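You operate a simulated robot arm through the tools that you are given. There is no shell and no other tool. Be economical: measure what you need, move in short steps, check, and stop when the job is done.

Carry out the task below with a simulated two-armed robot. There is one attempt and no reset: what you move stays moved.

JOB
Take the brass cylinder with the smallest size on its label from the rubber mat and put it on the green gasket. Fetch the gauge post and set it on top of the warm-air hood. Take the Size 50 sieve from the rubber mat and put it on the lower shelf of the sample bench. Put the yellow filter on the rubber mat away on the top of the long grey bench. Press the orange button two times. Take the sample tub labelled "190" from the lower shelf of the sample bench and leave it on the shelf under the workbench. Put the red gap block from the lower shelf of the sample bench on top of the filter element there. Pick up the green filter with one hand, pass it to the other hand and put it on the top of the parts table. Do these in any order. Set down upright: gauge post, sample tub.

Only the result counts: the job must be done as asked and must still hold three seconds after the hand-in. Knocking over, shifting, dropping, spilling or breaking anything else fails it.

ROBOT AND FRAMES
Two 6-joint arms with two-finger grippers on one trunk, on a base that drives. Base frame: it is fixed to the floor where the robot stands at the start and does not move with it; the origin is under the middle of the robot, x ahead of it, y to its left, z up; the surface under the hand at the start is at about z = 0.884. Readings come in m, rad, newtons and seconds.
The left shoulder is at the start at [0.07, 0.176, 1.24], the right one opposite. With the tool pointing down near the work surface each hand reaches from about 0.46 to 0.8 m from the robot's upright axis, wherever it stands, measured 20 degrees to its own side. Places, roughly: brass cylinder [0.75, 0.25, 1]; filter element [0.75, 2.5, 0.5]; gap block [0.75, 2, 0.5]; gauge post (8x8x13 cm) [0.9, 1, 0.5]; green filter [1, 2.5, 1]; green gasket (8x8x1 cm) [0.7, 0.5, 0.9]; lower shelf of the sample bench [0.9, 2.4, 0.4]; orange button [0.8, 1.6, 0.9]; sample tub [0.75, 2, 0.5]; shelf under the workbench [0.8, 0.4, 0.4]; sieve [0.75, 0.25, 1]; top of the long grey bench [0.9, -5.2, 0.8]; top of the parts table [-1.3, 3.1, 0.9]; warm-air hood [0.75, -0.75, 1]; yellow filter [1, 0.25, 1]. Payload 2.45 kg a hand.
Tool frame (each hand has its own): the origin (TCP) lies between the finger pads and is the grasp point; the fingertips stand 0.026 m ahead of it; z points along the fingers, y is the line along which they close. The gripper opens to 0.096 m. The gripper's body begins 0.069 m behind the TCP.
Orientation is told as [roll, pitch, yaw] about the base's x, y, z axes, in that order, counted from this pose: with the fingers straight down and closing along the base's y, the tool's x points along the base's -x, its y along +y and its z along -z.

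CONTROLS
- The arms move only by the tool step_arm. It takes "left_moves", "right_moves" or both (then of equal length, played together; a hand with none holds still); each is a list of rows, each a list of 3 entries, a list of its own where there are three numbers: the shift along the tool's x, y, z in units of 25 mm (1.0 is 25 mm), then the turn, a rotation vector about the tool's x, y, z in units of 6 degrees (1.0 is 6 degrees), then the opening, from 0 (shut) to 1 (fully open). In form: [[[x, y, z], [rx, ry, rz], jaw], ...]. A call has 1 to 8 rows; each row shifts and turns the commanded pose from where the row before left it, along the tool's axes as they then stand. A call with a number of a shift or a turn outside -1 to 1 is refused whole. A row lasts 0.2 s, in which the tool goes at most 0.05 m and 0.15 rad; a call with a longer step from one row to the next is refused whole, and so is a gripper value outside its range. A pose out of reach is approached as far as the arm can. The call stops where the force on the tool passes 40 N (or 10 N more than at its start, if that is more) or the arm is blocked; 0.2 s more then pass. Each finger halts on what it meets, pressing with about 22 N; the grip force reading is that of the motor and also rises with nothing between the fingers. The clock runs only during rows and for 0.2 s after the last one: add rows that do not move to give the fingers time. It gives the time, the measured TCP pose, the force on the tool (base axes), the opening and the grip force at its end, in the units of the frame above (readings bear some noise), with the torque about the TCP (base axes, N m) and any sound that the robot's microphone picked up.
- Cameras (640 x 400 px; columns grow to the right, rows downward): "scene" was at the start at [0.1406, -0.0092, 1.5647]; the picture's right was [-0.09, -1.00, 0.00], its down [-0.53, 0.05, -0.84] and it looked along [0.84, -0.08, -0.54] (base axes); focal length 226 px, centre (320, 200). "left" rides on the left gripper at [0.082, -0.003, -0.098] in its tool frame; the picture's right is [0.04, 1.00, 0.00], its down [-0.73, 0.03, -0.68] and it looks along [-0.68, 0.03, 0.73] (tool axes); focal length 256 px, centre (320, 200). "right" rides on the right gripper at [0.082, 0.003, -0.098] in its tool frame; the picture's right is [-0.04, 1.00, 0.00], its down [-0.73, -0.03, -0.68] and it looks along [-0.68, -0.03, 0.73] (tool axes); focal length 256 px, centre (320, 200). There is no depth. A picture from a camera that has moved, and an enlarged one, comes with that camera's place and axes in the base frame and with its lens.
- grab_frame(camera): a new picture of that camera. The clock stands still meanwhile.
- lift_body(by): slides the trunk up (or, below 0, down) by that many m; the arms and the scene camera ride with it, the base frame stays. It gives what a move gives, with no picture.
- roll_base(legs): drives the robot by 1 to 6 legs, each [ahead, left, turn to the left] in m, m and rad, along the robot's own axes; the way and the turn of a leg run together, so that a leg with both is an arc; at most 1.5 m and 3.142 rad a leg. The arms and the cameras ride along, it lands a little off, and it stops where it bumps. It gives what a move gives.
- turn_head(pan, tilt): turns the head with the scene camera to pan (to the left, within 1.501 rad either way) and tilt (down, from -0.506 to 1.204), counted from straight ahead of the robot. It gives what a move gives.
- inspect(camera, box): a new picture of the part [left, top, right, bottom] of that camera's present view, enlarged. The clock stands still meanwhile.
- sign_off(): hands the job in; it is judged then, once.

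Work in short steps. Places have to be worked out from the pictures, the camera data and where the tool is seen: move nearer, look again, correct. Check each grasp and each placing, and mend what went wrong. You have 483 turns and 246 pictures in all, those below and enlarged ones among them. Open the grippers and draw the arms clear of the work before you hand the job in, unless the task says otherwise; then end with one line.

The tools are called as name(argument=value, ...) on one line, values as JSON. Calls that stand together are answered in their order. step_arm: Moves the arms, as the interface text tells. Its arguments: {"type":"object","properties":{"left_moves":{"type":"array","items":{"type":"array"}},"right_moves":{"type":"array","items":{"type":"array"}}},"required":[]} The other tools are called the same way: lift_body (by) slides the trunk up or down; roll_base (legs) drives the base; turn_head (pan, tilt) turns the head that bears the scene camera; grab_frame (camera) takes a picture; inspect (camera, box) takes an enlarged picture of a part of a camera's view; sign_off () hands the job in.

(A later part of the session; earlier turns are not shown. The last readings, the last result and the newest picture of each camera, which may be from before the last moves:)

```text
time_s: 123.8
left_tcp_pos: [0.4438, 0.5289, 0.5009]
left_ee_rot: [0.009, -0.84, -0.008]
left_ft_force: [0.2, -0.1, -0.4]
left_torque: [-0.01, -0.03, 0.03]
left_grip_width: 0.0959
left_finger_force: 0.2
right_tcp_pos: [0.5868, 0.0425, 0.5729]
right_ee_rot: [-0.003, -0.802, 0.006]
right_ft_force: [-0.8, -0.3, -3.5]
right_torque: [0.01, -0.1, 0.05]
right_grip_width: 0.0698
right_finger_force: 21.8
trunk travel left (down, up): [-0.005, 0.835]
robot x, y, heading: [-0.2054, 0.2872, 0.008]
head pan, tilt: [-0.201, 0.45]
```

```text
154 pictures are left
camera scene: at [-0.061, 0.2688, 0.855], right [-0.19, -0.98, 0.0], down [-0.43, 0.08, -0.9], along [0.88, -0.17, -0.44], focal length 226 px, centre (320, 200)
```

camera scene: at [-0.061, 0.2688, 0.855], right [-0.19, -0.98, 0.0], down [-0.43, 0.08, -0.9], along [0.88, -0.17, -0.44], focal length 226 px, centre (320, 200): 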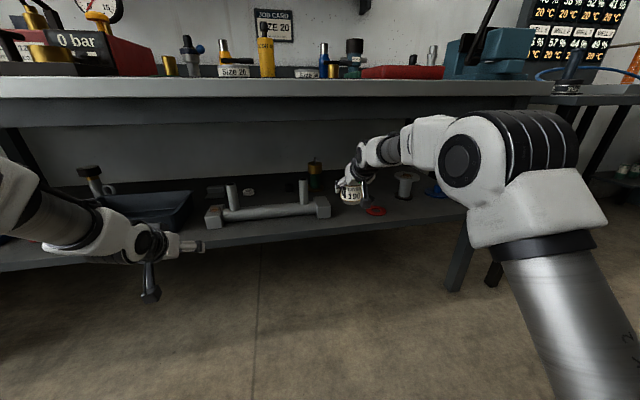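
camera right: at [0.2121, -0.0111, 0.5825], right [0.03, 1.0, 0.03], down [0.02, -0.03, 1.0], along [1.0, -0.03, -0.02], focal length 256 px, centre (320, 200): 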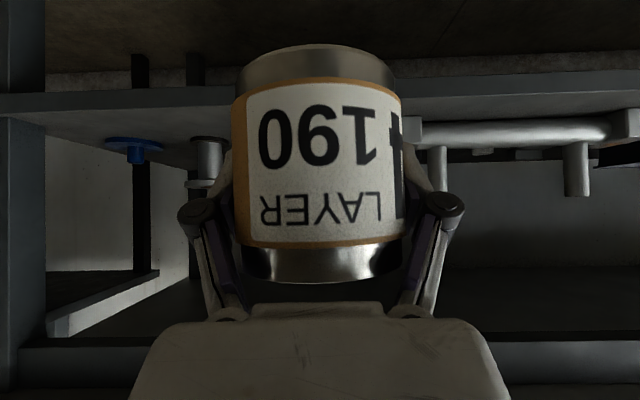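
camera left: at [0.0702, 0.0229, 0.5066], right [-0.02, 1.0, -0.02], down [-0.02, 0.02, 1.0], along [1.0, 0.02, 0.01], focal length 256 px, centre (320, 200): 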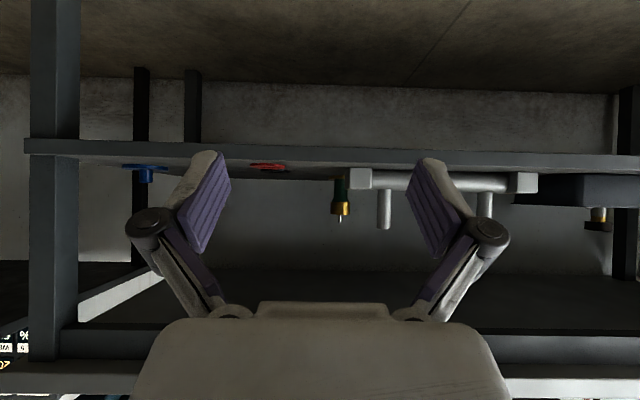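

This bench has an apron down to z ≈ 0.78, so I lower the tub to ~4 cm above shelf level first to bring the forearm down, then roll in.

step_arm(right_moves=[[[0.56, 0, 0.54], [0, 0, 0], 0.5], [[0.56, 0, 0.54], [0, 0, 0], 0.5], [[0.56, 0, 0.54], [0, 0, 0], 0.5], [[0.56, 0, 0.54], [0, 0, 0], 0.5]])

inspect(camera="scene", box=[200, 80, 520, 260])

```text
time_s: 124.8
left_tcp_pos: [0.443, 0.5292, 0.5015]
left_ee_rot: [0.007, -0.838, -0.006]
left_ft_force: [-0.3, -0.1, 0.2]
left_torque: [-0.03, -0.01, -0.02]
left_grip_width: 0.0961
left_finger_force: 0.0
right_tcp_pos: [0.5868, 0.0422, 0.4944]
right_ee_rot: [-0.003, -0.802, 0.006]
right_ft_force: [0.7, -0.1, -3.7]
right_torque: [0.01, -0.07, 0.02]
right_grip_width: 0.0694
right_finger_force: 21.7
trunk travel left (down, up): [-0.005, 0.835]
robot x, y, heading: [-0.2054, 0.2879, 0.008]
head pan, tilt: [-0.201, 0.45]
```

```text
2.00 times, centred on (360, 170) of scene
camera zoom: at [-0.0611, 0.2688, 0.855], right [-0.19, -0.98, 0.0], down [-0.43, 0.08, -0.9], along [0.88, -0.17, -0.44], focal length 452 px, centre (240, 260)
```

zoom: 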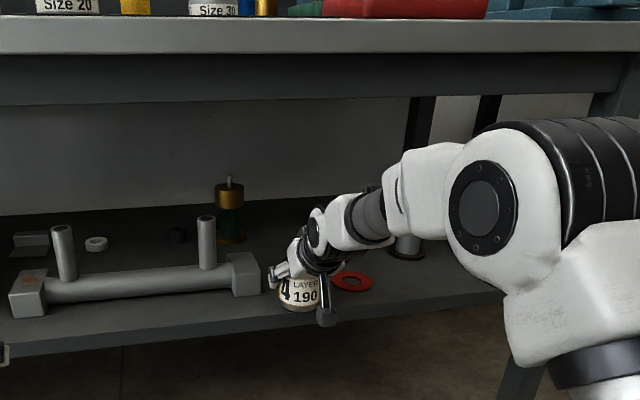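

Estimates of the gap average to a centre of y ≈ 0.025. I roll 0.11 m in and 15 mm to the right.

roll_base(legs=[[0.0, -0.015, -0.008], [0.11, 0, 0]])

inspect(camera="scene", box=[200, 80, 520, 260])

```text
time_s: 126.4
left_tcp_pos: [0.5586, 0.5091, 0.5011]
left_ee_rot: [0.009, -0.84, -0.018]
left_ft_force: [-0.3, 1.4, 0.7]
left_torque: [0.01, -0.01, 0.0]
left_grip_width: 0.096
left_finger_force: 0.0
right_tcp_pos: [0.697, 0.0195, 0.4943]
right_ee_rot: [-0.003, -0.799, -0.004]
right_ft_force: [-0.1, -0.6, -3.4]
right_torque: [-0.02, -0.07, 0.04]
right_grip_width: 0.0694
right_finger_force: 21.4
trunk travel left (down, up): [-0.005, 0.835]
robot x, y, heading: [-0.0899, 0.2723, -0.0]
head pan, tilt: [-0.201, 0.45]
```

```text
2.00 times, centred on (360, 170) of scene
camera zoom: at [0.0515, 0.2519, 0.855], right [-0.2, -0.98, 0.0], down [-0.43, 0.09, -0.9], along [0.88, -0.18, -0.44], focal length 452 px, centre (240, 260)
```

zoom: 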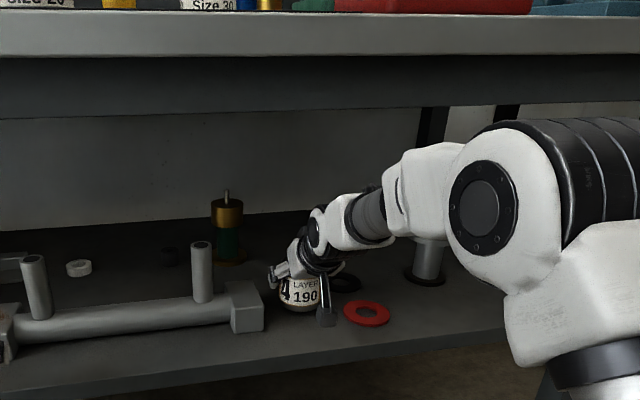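

The tub hangs between bracket and ring with room either side. I reach 20 mm further in and lower 33 mm.

step_arm(right_moves=[[[-0.556, 0, 0.575], [0, 0, 0], 0.5], [[0.32, 0, 0.31], [0, 0, 0], 0.5], [[0.32, 0, 0.31], [0, 0, 0], 0.5], [[0.29, 0, 0.28], [0, 0, 0], 0.5], [[0, 0, 0], [0, 0, 0], 0.5]])

inspect(camera="scene", box=[260, 130, 460, 260])

```text
time_s: 127.4
left_tcp_pos: [0.557, 0.5073, 0.5015]
left_ee_rot: [0.005, -0.842, -0.014]
left_ft_force: [-0.7, -0.9, 0.2]
left_torque: [0.03, 0.0, 0.02]
left_grip_width: 0.0958
left_finger_force: 0.0
right_tcp_pos: [0.7212, 0.0172, 0.4789]
right_ee_rot: [-0.003, -0.827, -0.006]
right_ft_force: [1.6, -0.8, 18.2]
right_torque: [0.18, 0.54, 0.01]
right_grip_width: 0.0711
right_finger_force: 21.7
trunk travel left (down, up): [-0.005, 0.835]
robot x, y, heading: [-0.0895, 0.2705, -0.001]
head pan, tilt: [-0.201, 0.45]
stopped in row 4 (right hand): the force on the tool passed its limit at 43 N (the readings are from after the stop); the commanded pose is now the measured one
```

```text
3.08 times, centred on (360, 195) of scene
camera zoom: at [0.049, 0.2525, 0.8556], right [-0.2, -0.98, 0.0], down [-0.42, 0.09, -0.9], along [0.88, -0.18, -0.43], focal length 696 px, centre (197, 215)
```

zoom: 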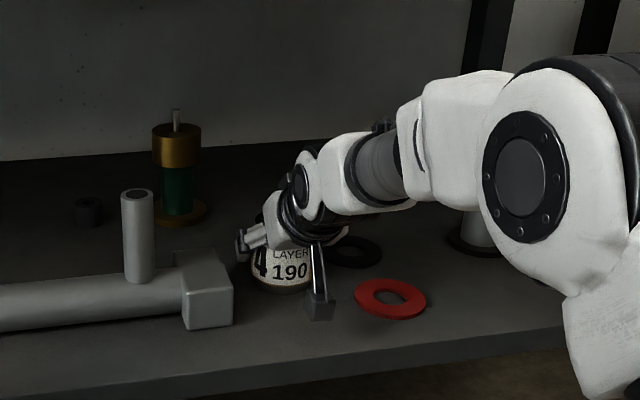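

The tub has touched the shelf (workbench shelf is at ≈ 0.432, higher than the other). I ease up 1 mm, restore the pitch, and open gently.

step_arm(right_moves=[[[-0.03, 0, -0.03], [0, 0.24, 0], 0.5], [[0, 0, 0], [0, 0, 0], 0.5]])

inspect(camera="scene", box=[260, 130, 460, 260])

```text
time_s: 128.0
left_tcp_pos: [0.5564, 0.5074, 0.5026]
left_ee_rot: [0.008, -0.844, -0.014]
left_ft_force: [0.5, 1.0, 0.1]
left_torque: [0.0, 0.0, -0.01]
left_grip_width: 0.096
left_finger_force: 0.1
right_tcp_pos: [0.7197, 0.0189, 0.4779]
right_ee_rot: [-0.004, -0.797, -0.003]
right_ft_force: [-2.1, 3.3, 19.1]
right_torque: [0.34, -0.44, 0.11]
right_grip_width: 0.0703
right_finger_force: 22.1
trunk travel left (down, up): [-0.005, 0.835]
robot x, y, heading: [-0.0904, 0.2711, -0.003]
head pan, tilt: [-0.201, 0.45]
```

```text
3.08 times, centred on (360, 195) of scene
camera zoom: at [0.0487, 0.2526, 0.8556], right [-0.2, -0.98, 0.0], down [-0.42, 0.09, -0.9], along [0.88, -0.18, -0.43], focal length 696 px, centre (197, 215)
```

zoom: 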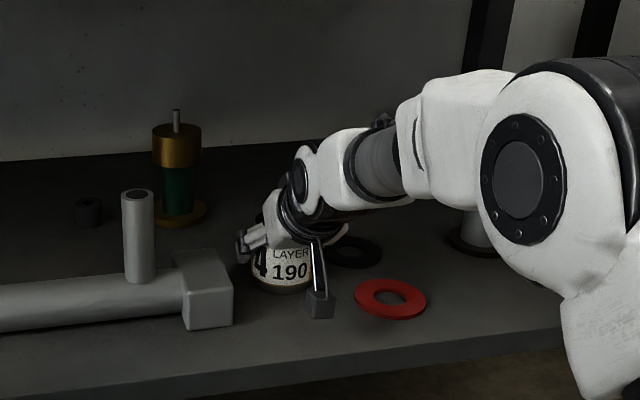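

Still pressing; I lift 2 mm more, then open.

step_arm(right_moves=[[[-0.06, 0, -0.06], [0, 0, 0], 0.5], [[0, 0, 0], [0, 0, 0], 0.85], [[0, 0, 0], [0, 0, 0], 0.9], [[0, 0, 0], [0, 0, 0], 0.9]])

grab_frame(camera="right")

```text
time_s: 129.0
left_tcp_pos: [0.5584, 0.5059, 0.5024]
left_ee_rot: [0.007, -0.841, -0.015]
left_ft_force: [-0.1, 0.2, 0.8]
left_torque: [0.01, 0.02, 0.01]
left_grip_width: 0.096
left_finger_force: 0.1
right_tcp_pos: [0.7206, 0.0173, 0.4757]
right_ee_rot: [-0.004, -0.793, -0.005]
right_ft_force: [-0.2, -0.8, 0.5]
right_torque: [-0.02, 0.03, 0.0]
right_grip_width: 0.0867
right_finger_force: 0.2
trunk travel left (down, up): [-0.005, 0.835]
robot x, y, heading: [-0.089, 0.273, -0.001]
head pan, tilt: [-0.201, 0.45]
```

```text
149 pictures are left
camera right: at [0.5941, 0.0225, 0.487], right [0.04, 1.0, 0.03], down [0.03, -0.03, 1.0], along [1.0, -0.03, -0.03], focal length 256 px, centre (320, 200)
```

right: 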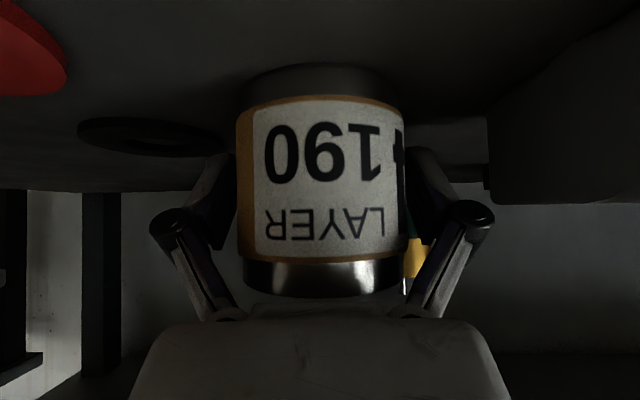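

The tub stands upright by itself. I withdraw the hand horizontally 0.1 m with the arm, then roll back.

step_arm(right_moves=[[[0.695, 0, -0.719], [0, 0, 0], 0.9], [[0.695, 0, -0.719], [0, 0, 0], 0.9], [[0.695, 0, -0.719], [0, 0, 0], 0.9], [[0.695, 0, -0.719], [0, 0, 0], 0.9]])

roll_base(legs=[[-0.2, 0, 0]])

inspect(camera="scene", box=[200, 100, 520, 280])

```text
time_s: 130.0
left_tcp_pos: [0.5577, 0.5065, 0.5004]
left_ee_rot: [0.007, -0.842, -0.015]
left_ft_force: [0.6, -0.5, 0.8]
left_torque: [0.01, -0.01, 0.0]
left_grip_width: 0.0959
left_finger_force: 0.0
right_tcp_pos: [0.6188, 0.0193, 0.4736]
right_ee_rot: [-0.003, -0.794, -0.004]
right_ft_force: [0.4, -0.6, 0.0]
right_torque: [0.0, 0.02, 0.0]
right_grip_width: 0.0864
right_finger_force: 0.0
trunk travel left (down, up): [-0.005, 0.835]
robot x, y, heading: [-0.09, 0.273, -0.003]
head pan, tilt: [-0.201, 0.45]
```

```text
time_s: 131.6
left_tcp_pos: [0.3486, 0.51, 0.5006]
left_ee_rot: [0.008, -0.839, -0.012]
left_ft_force: [0.0, 0.4, -0.2]
left_torque: [-0.04, 0.0, 0.01]
left_grip_width: 0.0959
left_finger_force: 0.0
right_tcp_pos: [0.4121, 0.0226, 0.4746]
right_ee_rot: [-0.003, -0.792, -0.001]
right_ft_force: [-0.1, -0.3, -0.3]
right_torque: [0.02, -0.04, -0.03]
right_grip_width: 0.0864
right_finger_force: 0.1
trunk travel left (down, up): [-0.005, 0.835]
robot x, y, heading: [-0.3013, 0.2736, 0.004]
head pan, tilt: [-0.201, 0.45]
```

```text
2.00 times, centred on (360, 190) of scene
camera zoom: at [-0.1566, 0.2525, 0.8551], right [-0.2, -0.98, 0.0], down [-0.43, 0.09, -0.9], along [0.88, -0.18, -0.44], focal length 452 px, centre (240, 220)
```

zoom: 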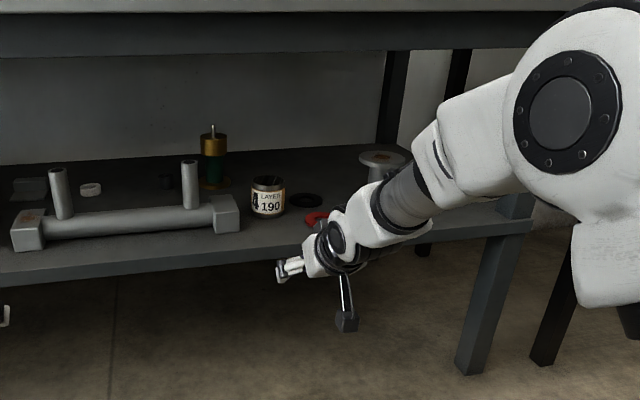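

Tub 190 stands on the workbench shelf. Now the gauge post: I slide left 0.46 m so the left hand faces it.

roll_base(legs=[[0, 0.46, -0.004]])

turn_head(pan=0.15, tilt=0.4)

grab_frame(camera="left")

grab_frame(camera="scene")

```text
time_s: 134.4
left_tcp_pos: [0.3449, 0.9759, 0.5005]
left_ee_rot: [0.009, -0.84, -0.003]
left_ft_force: [0.7, 0.6, 0.6]
left_torque: [-0.04, -0.03, 0.01]
left_grip_width: 0.0961
left_finger_force: 0.0
right_tcp_pos: [0.4126, 0.49, 0.4748]
right_ee_rot: [-0.002, -0.793, 0.006]
right_ft_force: [0.2, -0.5, 0.0]
right_torque: [-0.03, 0.01, -0.01]
right_grip_width: 0.0865
right_finger_force: 0.1
trunk travel left (down, up): [-0.005, 0.835]
robot x, y, heading: [-0.2994, 0.7384, 0.009]
head pan, tilt: [-0.201, 0.45]
```

```text
time_s: 135.2
left_tcp_pos: [0.3452, 0.9755, 0.5015]
left_ee_rot: [0.008, -0.84, -0.004]
left_ft_force: [0.3, -0.1, -0.6]
left_torque: [0.02, 0.01, 0.02]
left_grip_width: 0.0961
left_finger_force: 0.0
right_tcp_pos: [0.4117, 0.4893, 0.4745]
right_ee_rot: [-0.004, -0.792, 0.008]
right_ft_force: [0.0, -0.1, 1.3]
right_torque: [-0.03, -0.02, -0.01]
right_grip_width: 0.0864
right_finger_force: 0.1
trunk travel left (down, up): [-0.005, 0.835]
robot x, y, heading: [-0.3005, 0.7354, 0.011]
head pan, tilt: [0.15, 0.4]
```

```text
147 pictures are left
camera left: at [0.2174, 0.9733, 0.5068], right [-0.03, 1.0, -0.02], down [-0.02, 0.02, 1.0], along [1.0, 0.03, 0.02], focal length 256 px, centre (320, 200)
```

left: 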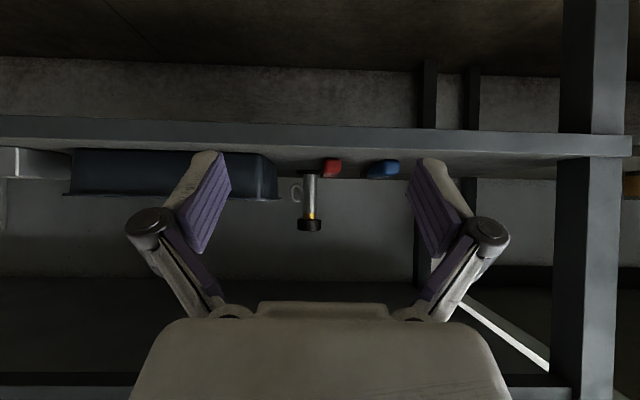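

```text
146 pictures are left
camera scene: at [-0.1576, 0.7474, 0.8598], right [0.16, -0.99, 0.0], down [-0.38, -0.06, -0.92], along [0.91, 0.15, -0.39], focal length 226 px, centre (320, 200)
```

scene: 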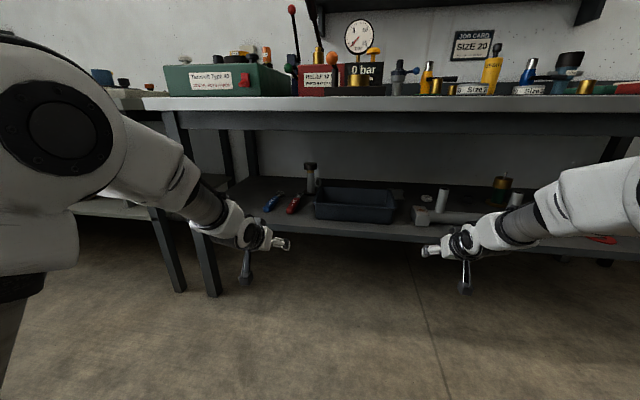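

inspect(camera="scene", box=[230, 140, 410, 250])

inspect(camera="left", box=[220, 120, 440, 260])

```text
3.56 times, centred on (320, 195) of scene
camera zoom: at [-0.1576, 0.7474, 0.8598], right [0.16, -0.99, 0.0], down [-0.38, -0.06, -0.92], along [0.91, 0.15, -0.39], focal length 804 px, centre (320, 218)
```

zoom: 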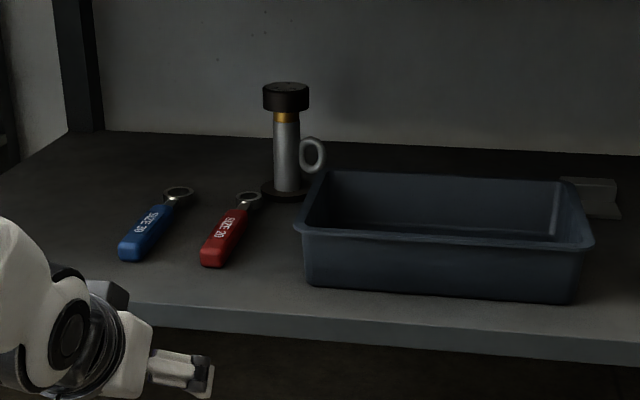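

```text
2.86 times, centred on (330, 190) of left
camera zoom: at [0.2174, 0.9733, 0.5068], right [-0.03, 1.0, -0.02], down [-0.02, 0.02, 1.0], along [1.0, 0.03, 0.02], focal length 731 px, centre (291, 229)
```

zoom: 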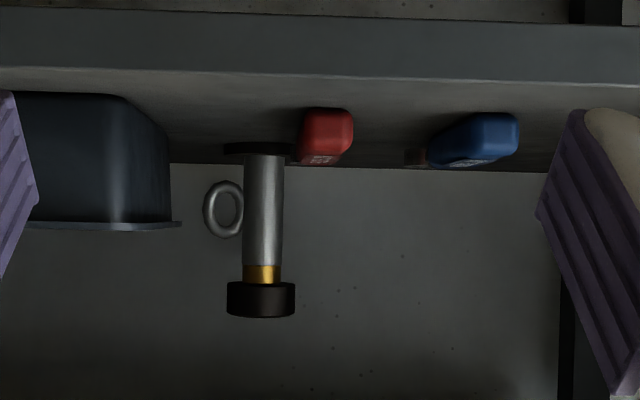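

The post's head is ~65 mm across at about (0.925, 0.970), z 0.56–0.59. I'll grip the head with the left hand nearly level (72°) to stay under the apron; first I set that posture in free air.

step_arm(left_moves=[[[-0.78, 0, 0.306], [0, -1, 0], 1], [[-0.745, 0, 0.386], [0, -1, 0], 1], [[-0.7, 0, 0.46], [0, -1, 0], 1], [[-0.648, 0, 0.53], [0, -1, 0], 1], [[-0.59, 0, 0.597], [0, 0, 0], 1], [[-0.59, 0, 0.597], [0, 0, 0], 1], [[-0.59, 0, 0.597], [0, 0, 0], 1], [[-0.59, 0, 0.597], [0, 0, 0], 1]])

grab_frame(camera="scene")

grab_frame(camera="left")

```text
time_s: 137.0
left_tcp_pos: [0.4962, 0.9774, 0.5772]
left_ee_rot: [0.016, -1.258, -0.016]
left_ft_force: [0.1, 0.1, 0.2]
left_torque: [-0.02, 0.01, -0.01]
left_grip_width: 0.0961
left_finger_force: 0.0
right_tcp_pos: [0.4121, 0.4894, 0.475]
right_ee_rot: [-0.004, -0.791, 0.005]
right_ft_force: [0.0, 0.8, -0.2]
right_torque: [-0.01, 0.01, -0.03]
right_grip_width: 0.0864
right_finger_force: 0.0
trunk travel left (down, up): [-0.005, 0.835]
robot x, y, heading: [-0.3009, 0.7329, 0.007]
head pan, tilt: [0.15, 0.4]
```

```text
143 pictures are left
camera scene: at [-0.1576, 0.7475, 0.8598], right [0.16, -0.99, 0.0], down [-0.38, -0.06, -0.92], along [0.91, 0.15, -0.39], focal length 226 px, centre (320, 200)
```

scene: 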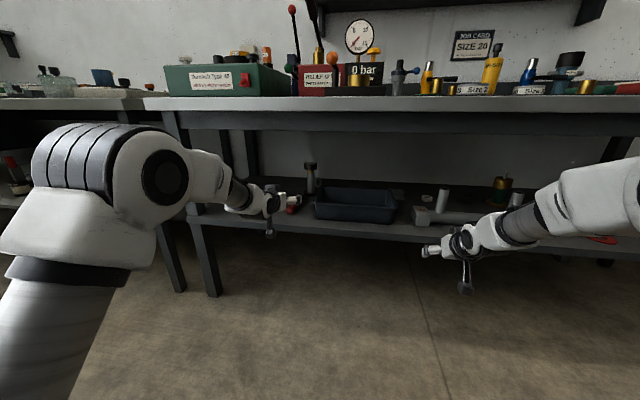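

```text
142 pictures are left
camera left: at [0.377, 0.9749, 0.5305], right [-0.01, 1.0, -0.03], down [-0.42, 0.02, 0.91], along [0.91, 0.03, 0.42], focal length 256 px, centre (320, 200)
```

left: 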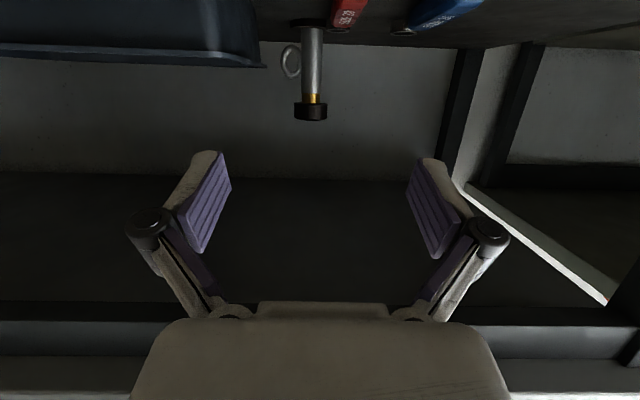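

The elbow rides high for this apron. I level the hand fully (90°) and stretch the arm further, which lowers the elbow.

step_arm(left_moves=[[[-0.247, 0, 0.761], [0, -1, 0], 1], [[-0.166, 0, 0.783], [0, -1, 0], 1], [[-0.084, 0, 0.796], [0, -1, 0], 1], [[0, 0, 0.8], [0, 0, 0], 1]])

grab_frame(camera="scene")

```text
time_s: 138.0
left_tcp_pos: [0.5749, 0.9746, 0.5787]
left_ee_rot: [2.08, -1.565, -2.077]
left_ft_force: [0.2, -0.2, -0.3]
left_torque: [0.01, 0.0, 0.01]
left_grip_width: 0.096
left_finger_force: 0.1
right_tcp_pos: [0.413, 0.4895, 0.4742]
right_ee_rot: [-0.004, -0.791, 0.006]
right_ft_force: [-0.1, -0.5, 0.4]
right_torque: [0.0, -0.01, 0.0]
right_grip_width: 0.0866
right_finger_force: 0.1
trunk travel left (down, up): [-0.005, 0.835]
robot x, y, heading: [-0.3011, 0.7321, 0.006]
head pan, tilt: [0.15, 0.4]
```

```text
141 pictures are left
camera scene: at [-0.1576, 0.7475, 0.8598], right [0.16, -0.99, 0.0], down [-0.38, -0.06, -0.92], along [0.91, 0.15, -0.39], focal length 226 px, centre (320, 200)
```

scene: 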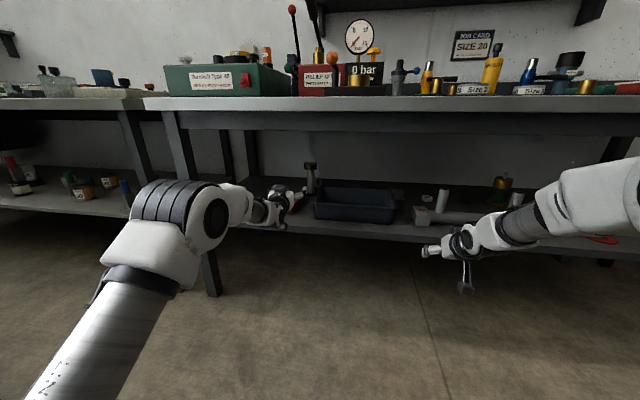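

The elbow dropped nicely (top ≈ 0.75). Before driving in, the right hand must come back out of the bracket's way: vertical and tucked.

step_arm(right_moves=[[[0.695, 0, -0.719], [0, 1, 0], 0.5], [[0.766, 0, -0.643], [0, 1, 0], 0.5], [[0.829, 0, -0.559], [0, 1, 0], 0.5], [[0.883, 0, -0.469], [0, 1, 0], 0.5], [[0.927, 0, -0.375], [0, 1, 0], 0.5], [[0.961, 0, -0.276], [0, 1, 0], 0.5], [[0.985, 0, -0.174], [0, 1, 0], 0.5], [[0.99, 0, -0.07], [0, 0.57, 0], 0.5]])

roll_base(legs=[[0.22, -0.003, -0.004]])

grab_frame(camera="left")

grab_frame(camera="scene")

```text
time_s: 139.8
left_tcp_pos: [0.575, 0.9748, 0.578]
left_ee_rot: [1.975, -1.566, -1.972]
left_ft_force: [0.1, -0.8, -0.3]
left_torque: [0.0, -0.02, -0.02]
left_grip_width: 0.0959
left_finger_force: 0.0
right_tcp_pos: [0.214, 0.4902, 0.4779]
right_ee_rot: [-0.002, -0.001, 0.006]
right_ft_force: [0.2, 0.0, -0.1]
right_torque: [0.0, -0.01, -0.03]
right_grip_width: 0.0479
right_finger_force: 0.1
trunk travel left (down, up): [-0.005, 0.835]
robot x, y, heading: [-0.302, 0.7342, 0.005]
head pan, tilt: [0.15, 0.4]
```

```text
time_s: 141.5
left_tcp_pos: [0.7954, 0.9708, 0.5774]
left_ee_rot: [1.944, -1.565, -1.946]
left_ft_force: [-0.2, 0.9, 0.2]
left_torque: [0.04, -0.02, 0.01]
left_grip_width: 0.0959
left_finger_force: 0.1
right_tcp_pos: [0.4329, 0.487, 0.477]
right_ee_rot: [-0.001, 0.001, 0.002]
right_ft_force: [-0.5, -0.4, 0.4]
right_torque: [0.01, 0.03, -0.01]
right_grip_width: 0.0481
right_finger_force: 0.0
trunk travel left (down, up): [-0.005, 0.835]
robot x, y, heading: [-0.0783, 0.7325, 0.005]
head pan, tilt: [0.15, 0.4]
```

```text
140 pictures are left
camera left: at [0.6975, 0.9695, 0.4971], right [0.0, 1.0, -0.03], down [-0.68, 0.03, 0.73], along [0.73, 0.02, 0.68], focal length 256 px, centre (320, 200)
```

left: 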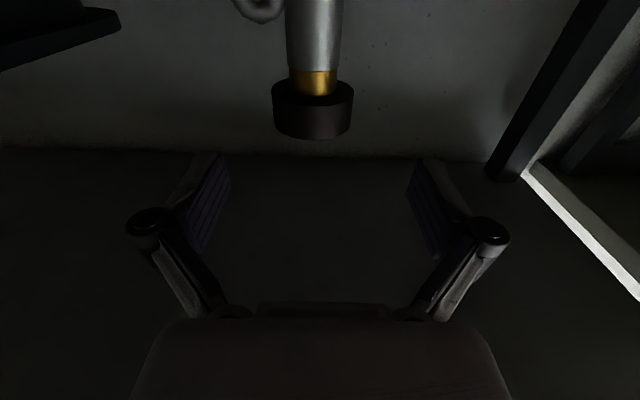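

```text
139 pictures are left
camera scene: at [0.0625, 0.7456, 0.8597], right [0.15, -0.99, 0.0], down [-0.38, -0.06, -0.92], along [0.91, 0.14, -0.39], focal length 226 px, centre (320, 200)
```

scene: 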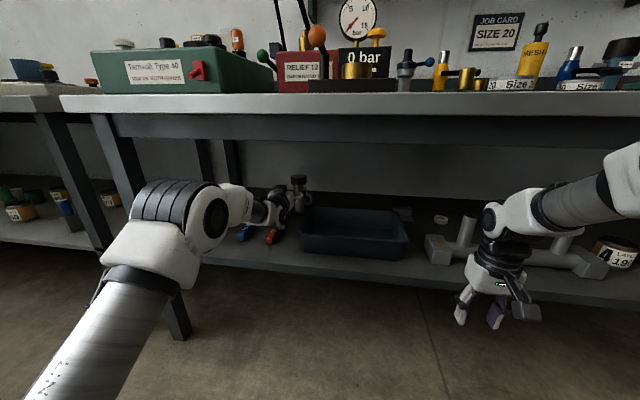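

The head is ahead at about (0.90, 0.966, 0.58). I roll 70 mm nearer, 4 mm right.

roll_base(legs=[[0.07, -0.005, 0]])

grab_frame(camera="left")

inspect(camera="scene", box=[160, 130, 440, 270])

```text
time_s: 142.5
left_tcp_pos: [0.8672, 0.9681, 0.5783]
left_ee_rot: [1.892, -1.566, -1.891]
left_ft_force: [0.1, 0.2, -0.2]
left_torque: [0.01, 0.02, 0.01]
left_grip_width: 0.096
left_finger_force: 0.1
right_tcp_pos: [0.505, 0.4833, 0.4767]
right_ee_rot: [-0.001, 0.0, 0.002]
right_ft_force: [-0.6, -0.6, 0.3]
right_torque: [-0.01, 0.01, 0.01]
right_grip_width: 0.0483
right_finger_force: 0.1
trunk travel left (down, up): [-0.005, 0.835]
robot x, y, heading: [-0.0075, 0.7301, 0.013]
head pan, tilt: [0.15, 0.4]
```

```text
138 pictures are left
camera left: at [0.7686, 0.9664, 0.4969], right [0.0, 1.0, -0.03], down [-0.68, 0.03, 0.73], along [0.73, 0.02, 0.68], focal length 256 px, centre (320, 200)
```

left: 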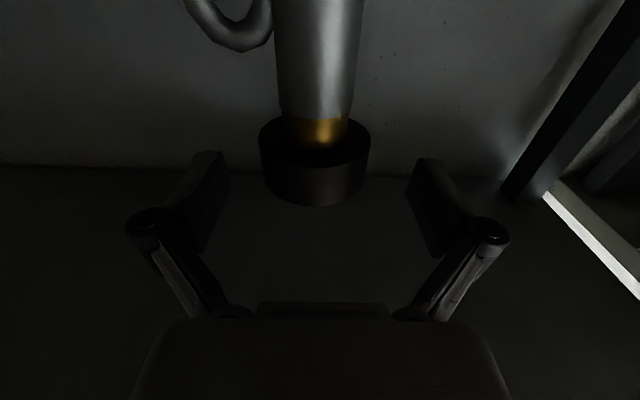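

```text
2.29 times, centred on (300, 200) of scene
camera zoom: at [0.134, 0.7415, 0.8597], right [0.16, -0.99, 0.0], down [-0.38, -0.06, -0.92], along [0.91, 0.14, -0.39], focal length 517 px, centre (366, 200)
```

zoom: 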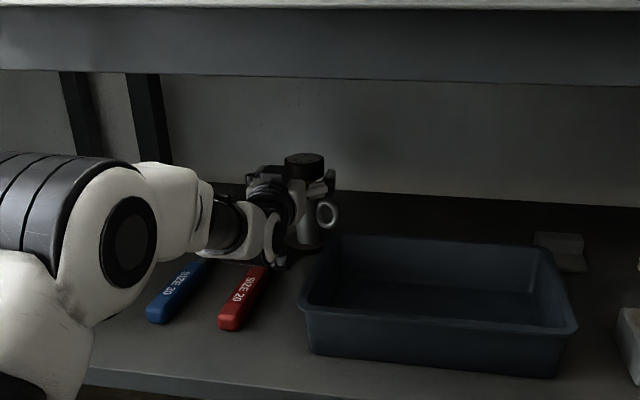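

Head centre reads (0.893, 0.966, 0.584). I reach 26 mm further, 5 mm up, and close.

step_arm(left_moves=[[[-0.1, -0.06, 0.5], [0, 0, 0], 1], [[-0.1, 0, 0.54], [0, 0, 0], 1], [[0, 0, 0], [0, 0, 0], 1]])

grab_frame(camera="left")

```text
time_s: 143.3
left_tcp_pos: [0.8934, 0.9668, 0.5824]
left_ee_rot: [1.842, -1.566, -1.843]
left_ft_force: [-0.3, 1.2, 0.1]
left_torque: [0.0, 0.04, -0.01]
left_grip_width: 0.0959
left_finger_force: 0.1
right_tcp_pos: [0.5053, 0.4829, 0.4776]
right_ee_rot: [-0.001, 0.001, 0.003]
right_ft_force: [0.6, -0.5, -0.3]
right_torque: [0.0, 0.0, 0.02]
right_grip_width: 0.0481
right_finger_force: 0.1
trunk travel left (down, up): [-0.005, 0.835]
robot x, y, heading: [-0.0071, 0.7264, 0.007]
head pan, tilt: [0.15, 0.4]
```

```text
136 pictures are left
camera left: at [0.7948, 0.9661, 0.5015], right [0.0, 1.0, -0.03], down [-0.68, 0.03, 0.73], along [0.73, 0.02, 0.68], focal length 256 px, centre (320, 200)
```

left: 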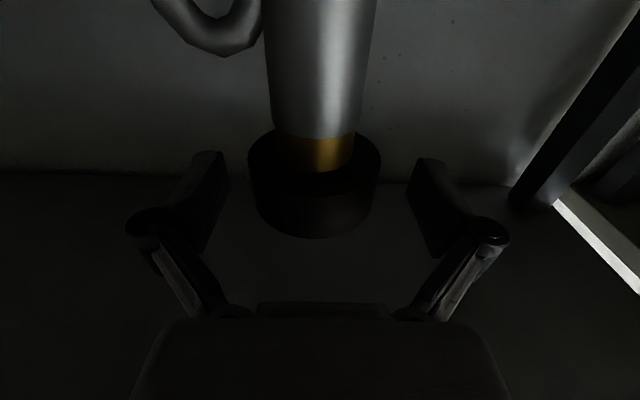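

The head sits right at the grasp point. I close and lift 15 mm.

step_arm(left_moves=[[[0, 0, 0], [0, 0, 0], 0.4], [[0, 0, 0], [0, 0, 0], 0.4], [[0, 0, 0], [0, 0, 0], 0.4], [[-0.3, 0, 0], [0, 0, 0], 0.4], [[-0.3, 0, 0], [0, 0, 0], 0.4], [[0, 0, 0], [0, 0, 0], 0.4]])

inspect(camera="scene", box=[160, 100, 440, 270])

```text
time_s: 144.7
left_tcp_pos: [0.8934, 0.9676, 0.5979]
left_ee_rot: [1.492, -1.564, -1.494]
left_ft_force: [0.0, 0.1, -6.8]
left_torque: [0.01, 0.06, -0.02]
left_grip_width: 0.0624
left_finger_force: 22.0
right_tcp_pos: [0.5049, 0.484, 0.4764]
right_ee_rot: [-0.002, 0.002, 0.002]
right_ft_force: [-0.1, 0.4, 0.0]
right_torque: [0.0, 0.01, 0.0]
right_grip_width: 0.0476
right_finger_force: 0.1
trunk travel left (down, up): [-0.005, 0.835]
robot x, y, heading: [-0.0051, 0.726, 0.007]
head pan, tilt: [0.15, 0.4]
```

```text
2.29 times, centred on (300, 185) of scene
camera zoom: at [0.1348, 0.7417, 0.8596], right [0.16, -0.99, 0.0], down [-0.39, -0.06, -0.92], along [0.91, 0.14, -0.39], focal length 517 px, centre (366, 234)
```

zoom: 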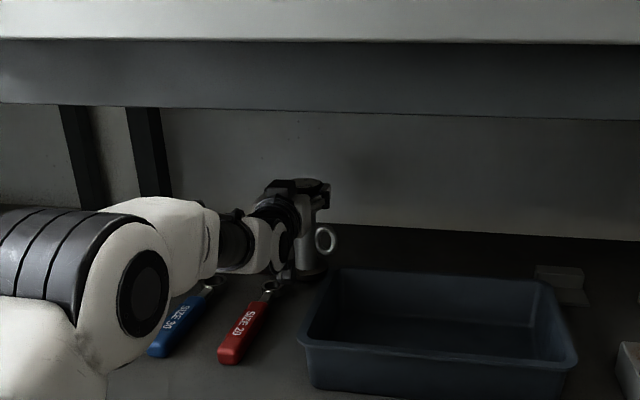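

Lifted with ~7 N weight. I raise it 40 mm more so the base clears the wrenches, then roll straight back.

step_arm(left_moves=[[[-0.5, 0, 0], [0, 0, 0], 0.4], [[-0.5, 0, 0], [0, 0, 0], 0.4], [[-0.6, 0, 0], [0, 0, 0], 0.4], [[0, 0, 0], [0, 0, 0], 0.4]])

roll_base(legs=[[-0.2, 0.0, 0]])

grab_frame(camera="scene")

```text
time_s: 145.7
left_tcp_pos: [0.8933, 0.966, 0.6361]
left_ee_rot: [1.531, -1.566, -1.529]
left_ft_force: [-0.7, 0.0, -7.9]
left_torque: [0.02, 0.09, 0.0]
left_grip_width: 0.0625
left_finger_force: 22.1
right_tcp_pos: [0.5056, 0.4842, 0.4755]
right_ee_rot: [-0.002, 0.003, 0.001]
right_ft_force: [-0.4, -0.8, 0.3]
right_torque: [-0.02, 0.04, 0.03]
right_grip_width: 0.0483
right_finger_force: 0.0
trunk travel left (down, up): [-0.005, 0.835]
robot x, y, heading: [-0.0097, 0.7253, 0.004]
head pan, tilt: [0.15, 0.4]
```

```text
time_s: 147.4
left_tcp_pos: [0.6885, 0.9673, 0.6375]
left_ee_rot: [1.715, -1.568, -1.713]
left_ft_force: [-0.4, 0.1, -7.7]
left_torque: [0.01, 0.06, -0.02]
left_grip_width: 0.0625
left_finger_force: 21.5
right_tcp_pos: [0.3004, 0.4835, 0.4758]
right_ee_rot: [-0.001, -0.001, 0.004]
right_ft_force: [-0.9, 0.7, -0.6]
right_torque: [0.0, 0.0, -0.01]
right_grip_width: 0.0482
right_finger_force: 0.2
trunk travel left (down, up): [-0.005, 0.835]
robot x, y, heading: [-0.2117, 0.7231, 0.011]
head pan, tilt: [0.15, 0.4]
```

```text
134 pictures are left
camera scene: at [-0.0705, 0.7403, 0.8596], right [0.16, -0.99, 0.0], down [-0.39, -0.06, -0.92], along [0.91, 0.15, -0.39], focal length 226 px, centre (320, 200)
```

scene: 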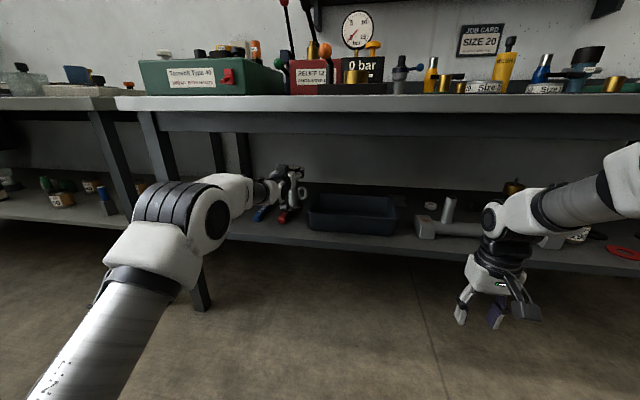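

I back out clear, raise the trunk 0.6 m, and drive to the hood.

roll_base(legs=[[-0.35, 0.0, -0.01]])

lift_body(by=0.4)

lift_body(by=0.25)

roll_base(legs=[[0, -1.4, 0]])

turn_head(pan=0.1, tilt=0.5)

grab_frame(camera="scene")

```text
time_s: 149.7
left_tcp_pos: [0.3375, 0.9556, 0.6364]
left_ee_rot: [1.653, -1.566, -1.662]
left_ft_force: [0.9, 0.0, -6.7]
left_torque: [-0.01, 0.06, -0.01]
left_grip_width: 0.0624
left_finger_force: 22.5
right_tcp_pos: [-0.0559, 0.4756, 0.4766]
right_ee_rot: [-0.001, 0.001, -0.006]
right_ft_force: [0.1, 0.0, 0.5]
right_torque: [0.02, 0.0, -0.02]
right_grip_width: 0.0481
right_finger_force: 0.0
trunk travel left (down, up): [-0.005, 0.835]
robot x, y, heading: [-0.5689, 0.7264, 0.0]
head pan, tilt: [0.15, 0.4]
```

```text
time_s: 153.5
left_tcp_pos: [0.3385, 0.9554, 1.0356]
left_ee_rot: [1.499, -1.566, -1.509]
left_ft_force: [-0.9, -0.1, -7.1]
left_torque: [-0.02, 0.08, 0.01]
left_grip_width: 0.0625
left_finger_force: 22.0
right_tcp_pos: [-0.0553, 0.476, 0.8762]
right_ee_rot: [-0.001, 0.002, -0.007]
right_ft_force: [0.7, -0.4, 0.1]
right_torque: [-0.01, 0.0, -0.01]
right_grip_width: 0.0479
right_finger_force: 0.0
trunk travel left (down, up): [-0.405, 0.435]
robot x, y, heading: [-0.5717, 0.7261, -0.001]
head pan, tilt: [0.15, 0.4]
```

```text
time_s: 156.1
left_tcp_pos: [0.3372, 0.9563, 1.2865]
left_ee_rot: [1.493, -1.564, -1.504]
left_ft_force: [0.3, -0.7, -7.1]
left_torque: [-0.03, 0.06, -0.04]
left_grip_width: 0.0625
left_finger_force: 22.2
right_tcp_pos: [-0.055, 0.4745, 1.1266]
right_ee_rot: [-0.002, 0.003, -0.007]
right_ft_force: [0.4, -0.1, 0.3]
right_torque: [0.02, 0.0, 0.02]
right_grip_width: 0.0478
right_finger_force: 0.1
trunk travel left (down, up): [-0.655, 0.185]
robot x, y, heading: [-0.5664, 0.7243, -0.008]
head pan, tilt: [0.15, 0.4]
```

```text
time_s: 163.2
left_tcp_pos: [0.3234, -0.4911, 1.2852]
left_ee_rot: [1.544, -1.565, -1.574]
left_ft_force: [0.3, 0.4, -8.2]
left_torque: [0.01, 0.07, 0.01]
left_grip_width: 0.0627
left_finger_force: 22.9
right_tcp_pos: [-0.0804, -0.9626, 1.1257]
right_ee_rot: [-0.001, 0.002, -0.03]
right_ft_force: [0.4, 0.0, -0.3]
right_torque: [-0.03, 0.01, 0.03]
right_grip_width: 0.0479
right_finger_force: 0.0
trunk travel left (down, up): [-0.655, 0.185]
robot x, y, heading: [-0.5856, -0.7031, -0.025]
head pan, tilt: [0.15, 0.4]
```

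```text
time_s: 163.8
left_tcp_pos: [0.3238, -0.4921, 1.2866]
left_ee_rot: [1.34, -1.566, -1.371]
left_ft_force: [0.6, 0.3, -7.4]
left_torque: [-0.01, 0.09, 0.02]
left_grip_width: 0.0623
left_finger_force: 21.6
right_tcp_pos: [-0.08, -0.9628, 1.1258]
right_ee_rot: [-0.003, 0.0, -0.031]
right_ft_force: [0.1, 0.9, 0.4]
right_torque: [0.0, 0.0, -0.02]
right_grip_width: 0.0479
right_finger_force: 0.1
trunk travel left (down, up): [-0.655, 0.185]
robot x, y, heading: [-0.5892, -0.7041, -0.023]
head pan, tilt: [0.099, 0.499]
```

```text
133 pictures are left
camera scene: at [-0.4429, -0.6981, 1.5005], right [0.07, -1.0, 0.0], down [-0.48, -0.04, -0.88], along [0.88, 0.07, -0.48], focal length 226 px, centre (320, 200)
```

scene: 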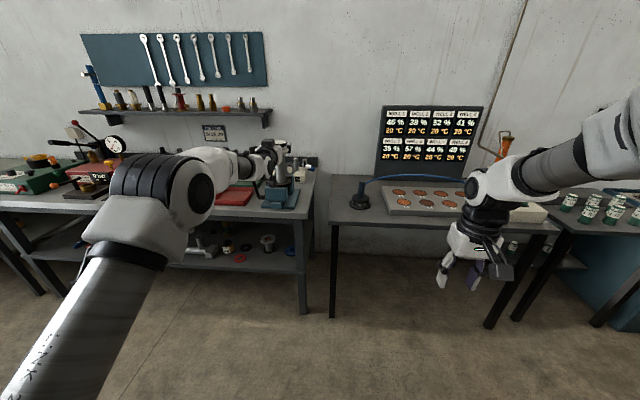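

inspect(camera="scene", box=[230, 120, 450, 250])

inspect(camera="scene", box=[440, 120, 640, 250])

```text
2.91 times, centred on (340, 185) of scene
camera zoom: at [-0.4429, -0.6981, 1.5005], right [0.07, -1.0, 0.0], down [-0.48, -0.04, -0.88], along [0.88, 0.07, -0.48], focal length 658 px, centre (262, 244)
```

zoom: 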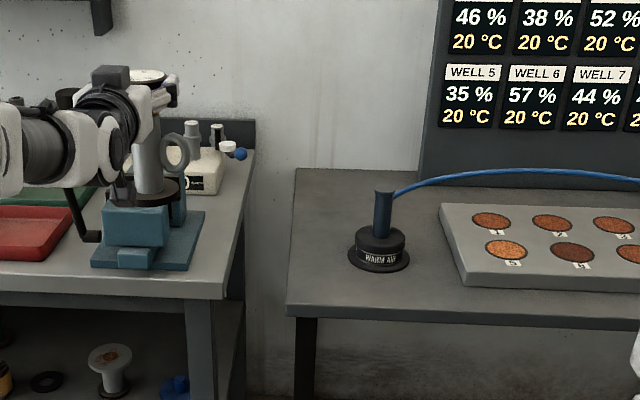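

```text
3.08 times, centred on (540, 185) of scene
camera zoom: at [-0.4429, -0.6981, 1.5005], right [0.07, -1.0, 0.0], down [-0.48, -0.04, -0.88], along [0.88, 0.07, -0.48], focal length 696 px, centre (-357, 246)
```

zoom: 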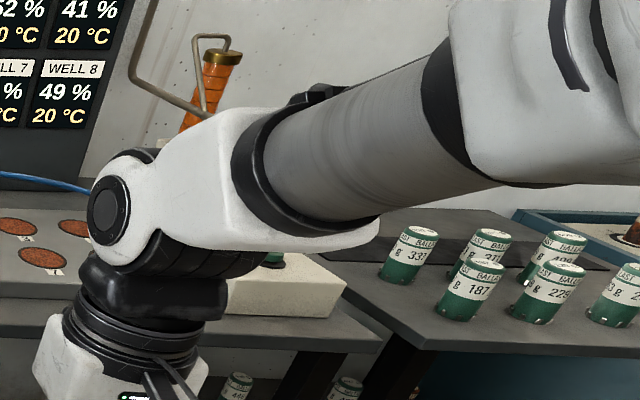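

The small round "WARM AIR" unit with a blue stem at about (0.65, −0.83) is the hood. I slide right and look at its top closely before deciding how to set the post.

roll_base(legs=[[0, -0.1, 0.023], [0.1, 0, 0]])

turn_head(pan=0.0, tilt=0.6)

inspect(camera="scene", box=[260, 100, 440, 260])

grab_frame(camera="left")

```text
time_s: 165.7
left_tcp_pos: [0.4177, -0.5726, 1.2862]
left_ee_rot: [1.655, -1.566, -1.668]
left_ft_force: [-1.1, -0.2, -7.3]
left_torque: [-0.01, 0.05, 0.02]
left_grip_width: 0.0626
left_finger_force: 21.7
right_tcp_pos: [0.0248, -1.0514, 1.1257]
right_ee_rot: [-0.001, 0.001, -0.008]
right_ft_force: [1.2, 1.0, 0.2]
right_torque: [0.02, -0.02, 0.04]
right_grip_width: 0.048
right_finger_force: 0.1
trunk travel left (down, up): [-0.655, 0.185]
robot x, y, heading: [-0.4841, -0.8016, -0.007]
head pan, tilt: [0.099, 0.499]
```

```text
time_s: 166.4
left_tcp_pos: [0.4198, -0.5723, 1.2842]
left_ee_rot: [1.141, -1.564, -1.151]
left_ft_force: [-0.3, 0.0, -6.5]
left_torque: [0.02, 0.07, 0.0]
left_grip_width: 0.0626
left_finger_force: 21.7
right_tcp_pos: [0.0266, -1.0507, 1.125]
right_ee_rot: [0.0, 0.002, -0.008]
right_ft_force: [0.0, -0.5, -0.1]
right_torque: [-0.03, 0.04, 0.0]
right_grip_width: 0.048
right_finger_force: 0.1
trunk travel left (down, up): [-0.655, 0.185]
robot x, y, heading: [-0.4842, -0.8035, -0.004]
head pan, tilt: [0.0, 0.6]
```

```text
2.50 times, centred on (350, 180) of scene
camera zoom: at [-0.3437, -0.8028, 1.4912], right [0.0, -1.0, 0.0], down [-0.57, 0.0, -0.82], along [0.82, 0.0, -0.57], focal length 566 px, centre (245, 250)
```

zoom: 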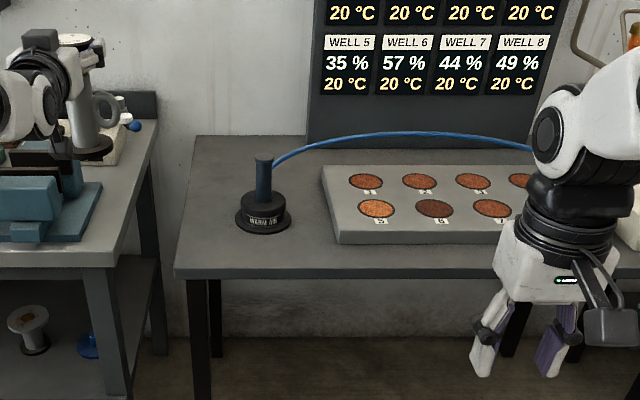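

```text
129 pictures are left
camera left: at [0.3214, -0.5725, 1.2041], right [0.01, 1.0, -0.04], down [-0.68, 0.03, 0.74], along [0.74, 0.02, 0.68], focal length 256 px, centre (320, 200)
```

left: 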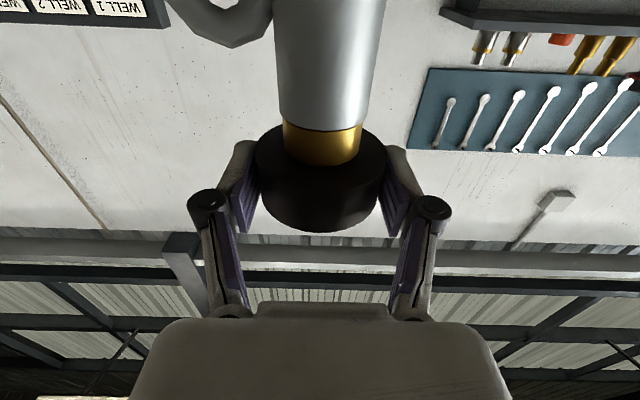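

The hood's stem top reads about (0.60, −0.838, 1.035), ~34 mm across, with the hose leaving it to the right. I move closer with the post well above it to measure better.

roll_base(legs=[[0, -0.18, 0.005], [0.04, 0, 0]])

turn_head(pan=0.15, tilt=0.5)

grab_frame(camera="scene")

inspect(camera="scene", box=[220, 130, 380, 260])

```text
time_s: 168.4
left_tcp_pos: [0.4531, -0.7332, 1.2906]
left_ee_rot: [2.559, -1.563, -2.56]
left_ft_force: [-0.6, 1.0, -6.6]
left_torque: [0.0, 0.16, -0.02]
left_grip_width: 0.0626
left_finger_force: 22.2
right_tcp_pos: [0.0642, -1.2174, 1.1299]
right_ee_rot: [-0.004, -0.005, 0.001]
right_ft_force: [0.1, 0.3, 0.6]
right_torque: [-0.01, -0.05, 0.02]
right_grip_width: 0.0481
right_finger_force: 0.1
trunk travel left (down, up): [-0.655, 0.185]
robot x, y, heading: [-0.4414, -0.973, 0.005]
head pan, tilt: [0.0, 0.6]
```

```text
time_s: 169.1
left_tcp_pos: [0.4584, -0.7355, 1.285]
left_ee_rot: [1.304, -1.565, -1.307]
left_ft_force: [0.1, 0.8, -7.2]
left_torque: [-0.02, 0.1, 0.01]
left_grip_width: 0.0626
left_finger_force: 22.4
right_tcp_pos: [0.071, -1.2193, 1.1255]
right_ee_rot: [-0.002, 0.002, 0.001]
right_ft_force: [0.7, 0.6, -0.5]
right_torque: [-0.02, 0.03, -0.01]
right_grip_width: 0.0481
right_finger_force: 0.2
trunk travel left (down, up): [-0.655, 0.185]
robot x, y, heading: [-0.4469, -0.9735, 0.009]
head pan, tilt: [0.15, 0.499]
```

```text
128 pictures are left
camera scene: at [-0.3009, -0.9609, 1.5003], right [0.16, -0.99, 0.0], down [-0.48, -0.07, -0.88], along [0.87, 0.14, -0.48], focal length 226 px, centre (320, 200)
```

scene: 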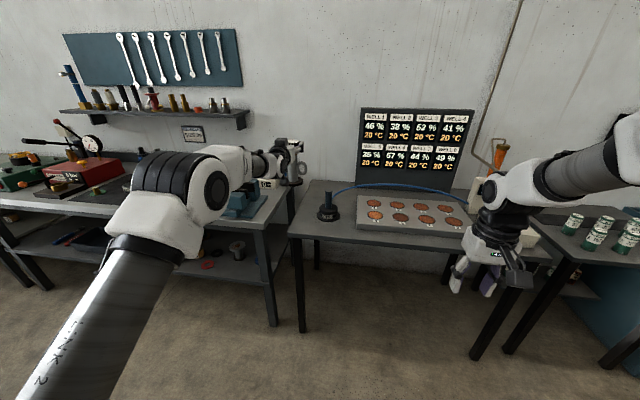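

```text
3.08 times, centred on (300, 195) of scene
camera zoom: at [-0.3009, -0.9609, 1.5003], right [0.16, -0.99, 0.0], down [-0.48, -0.07, -0.88], along [0.87, 0.14, -0.48], focal length 696 px, centre (382, 215)
```

zoom: 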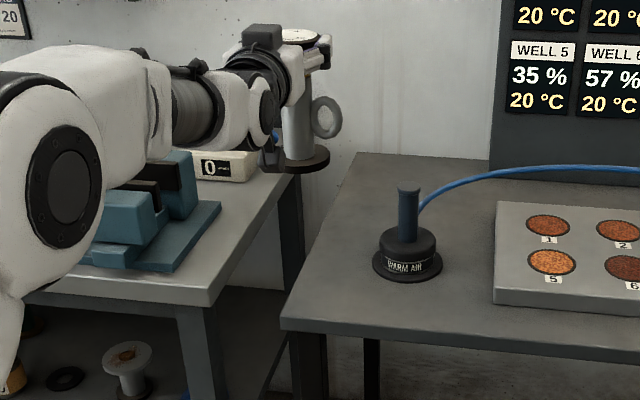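

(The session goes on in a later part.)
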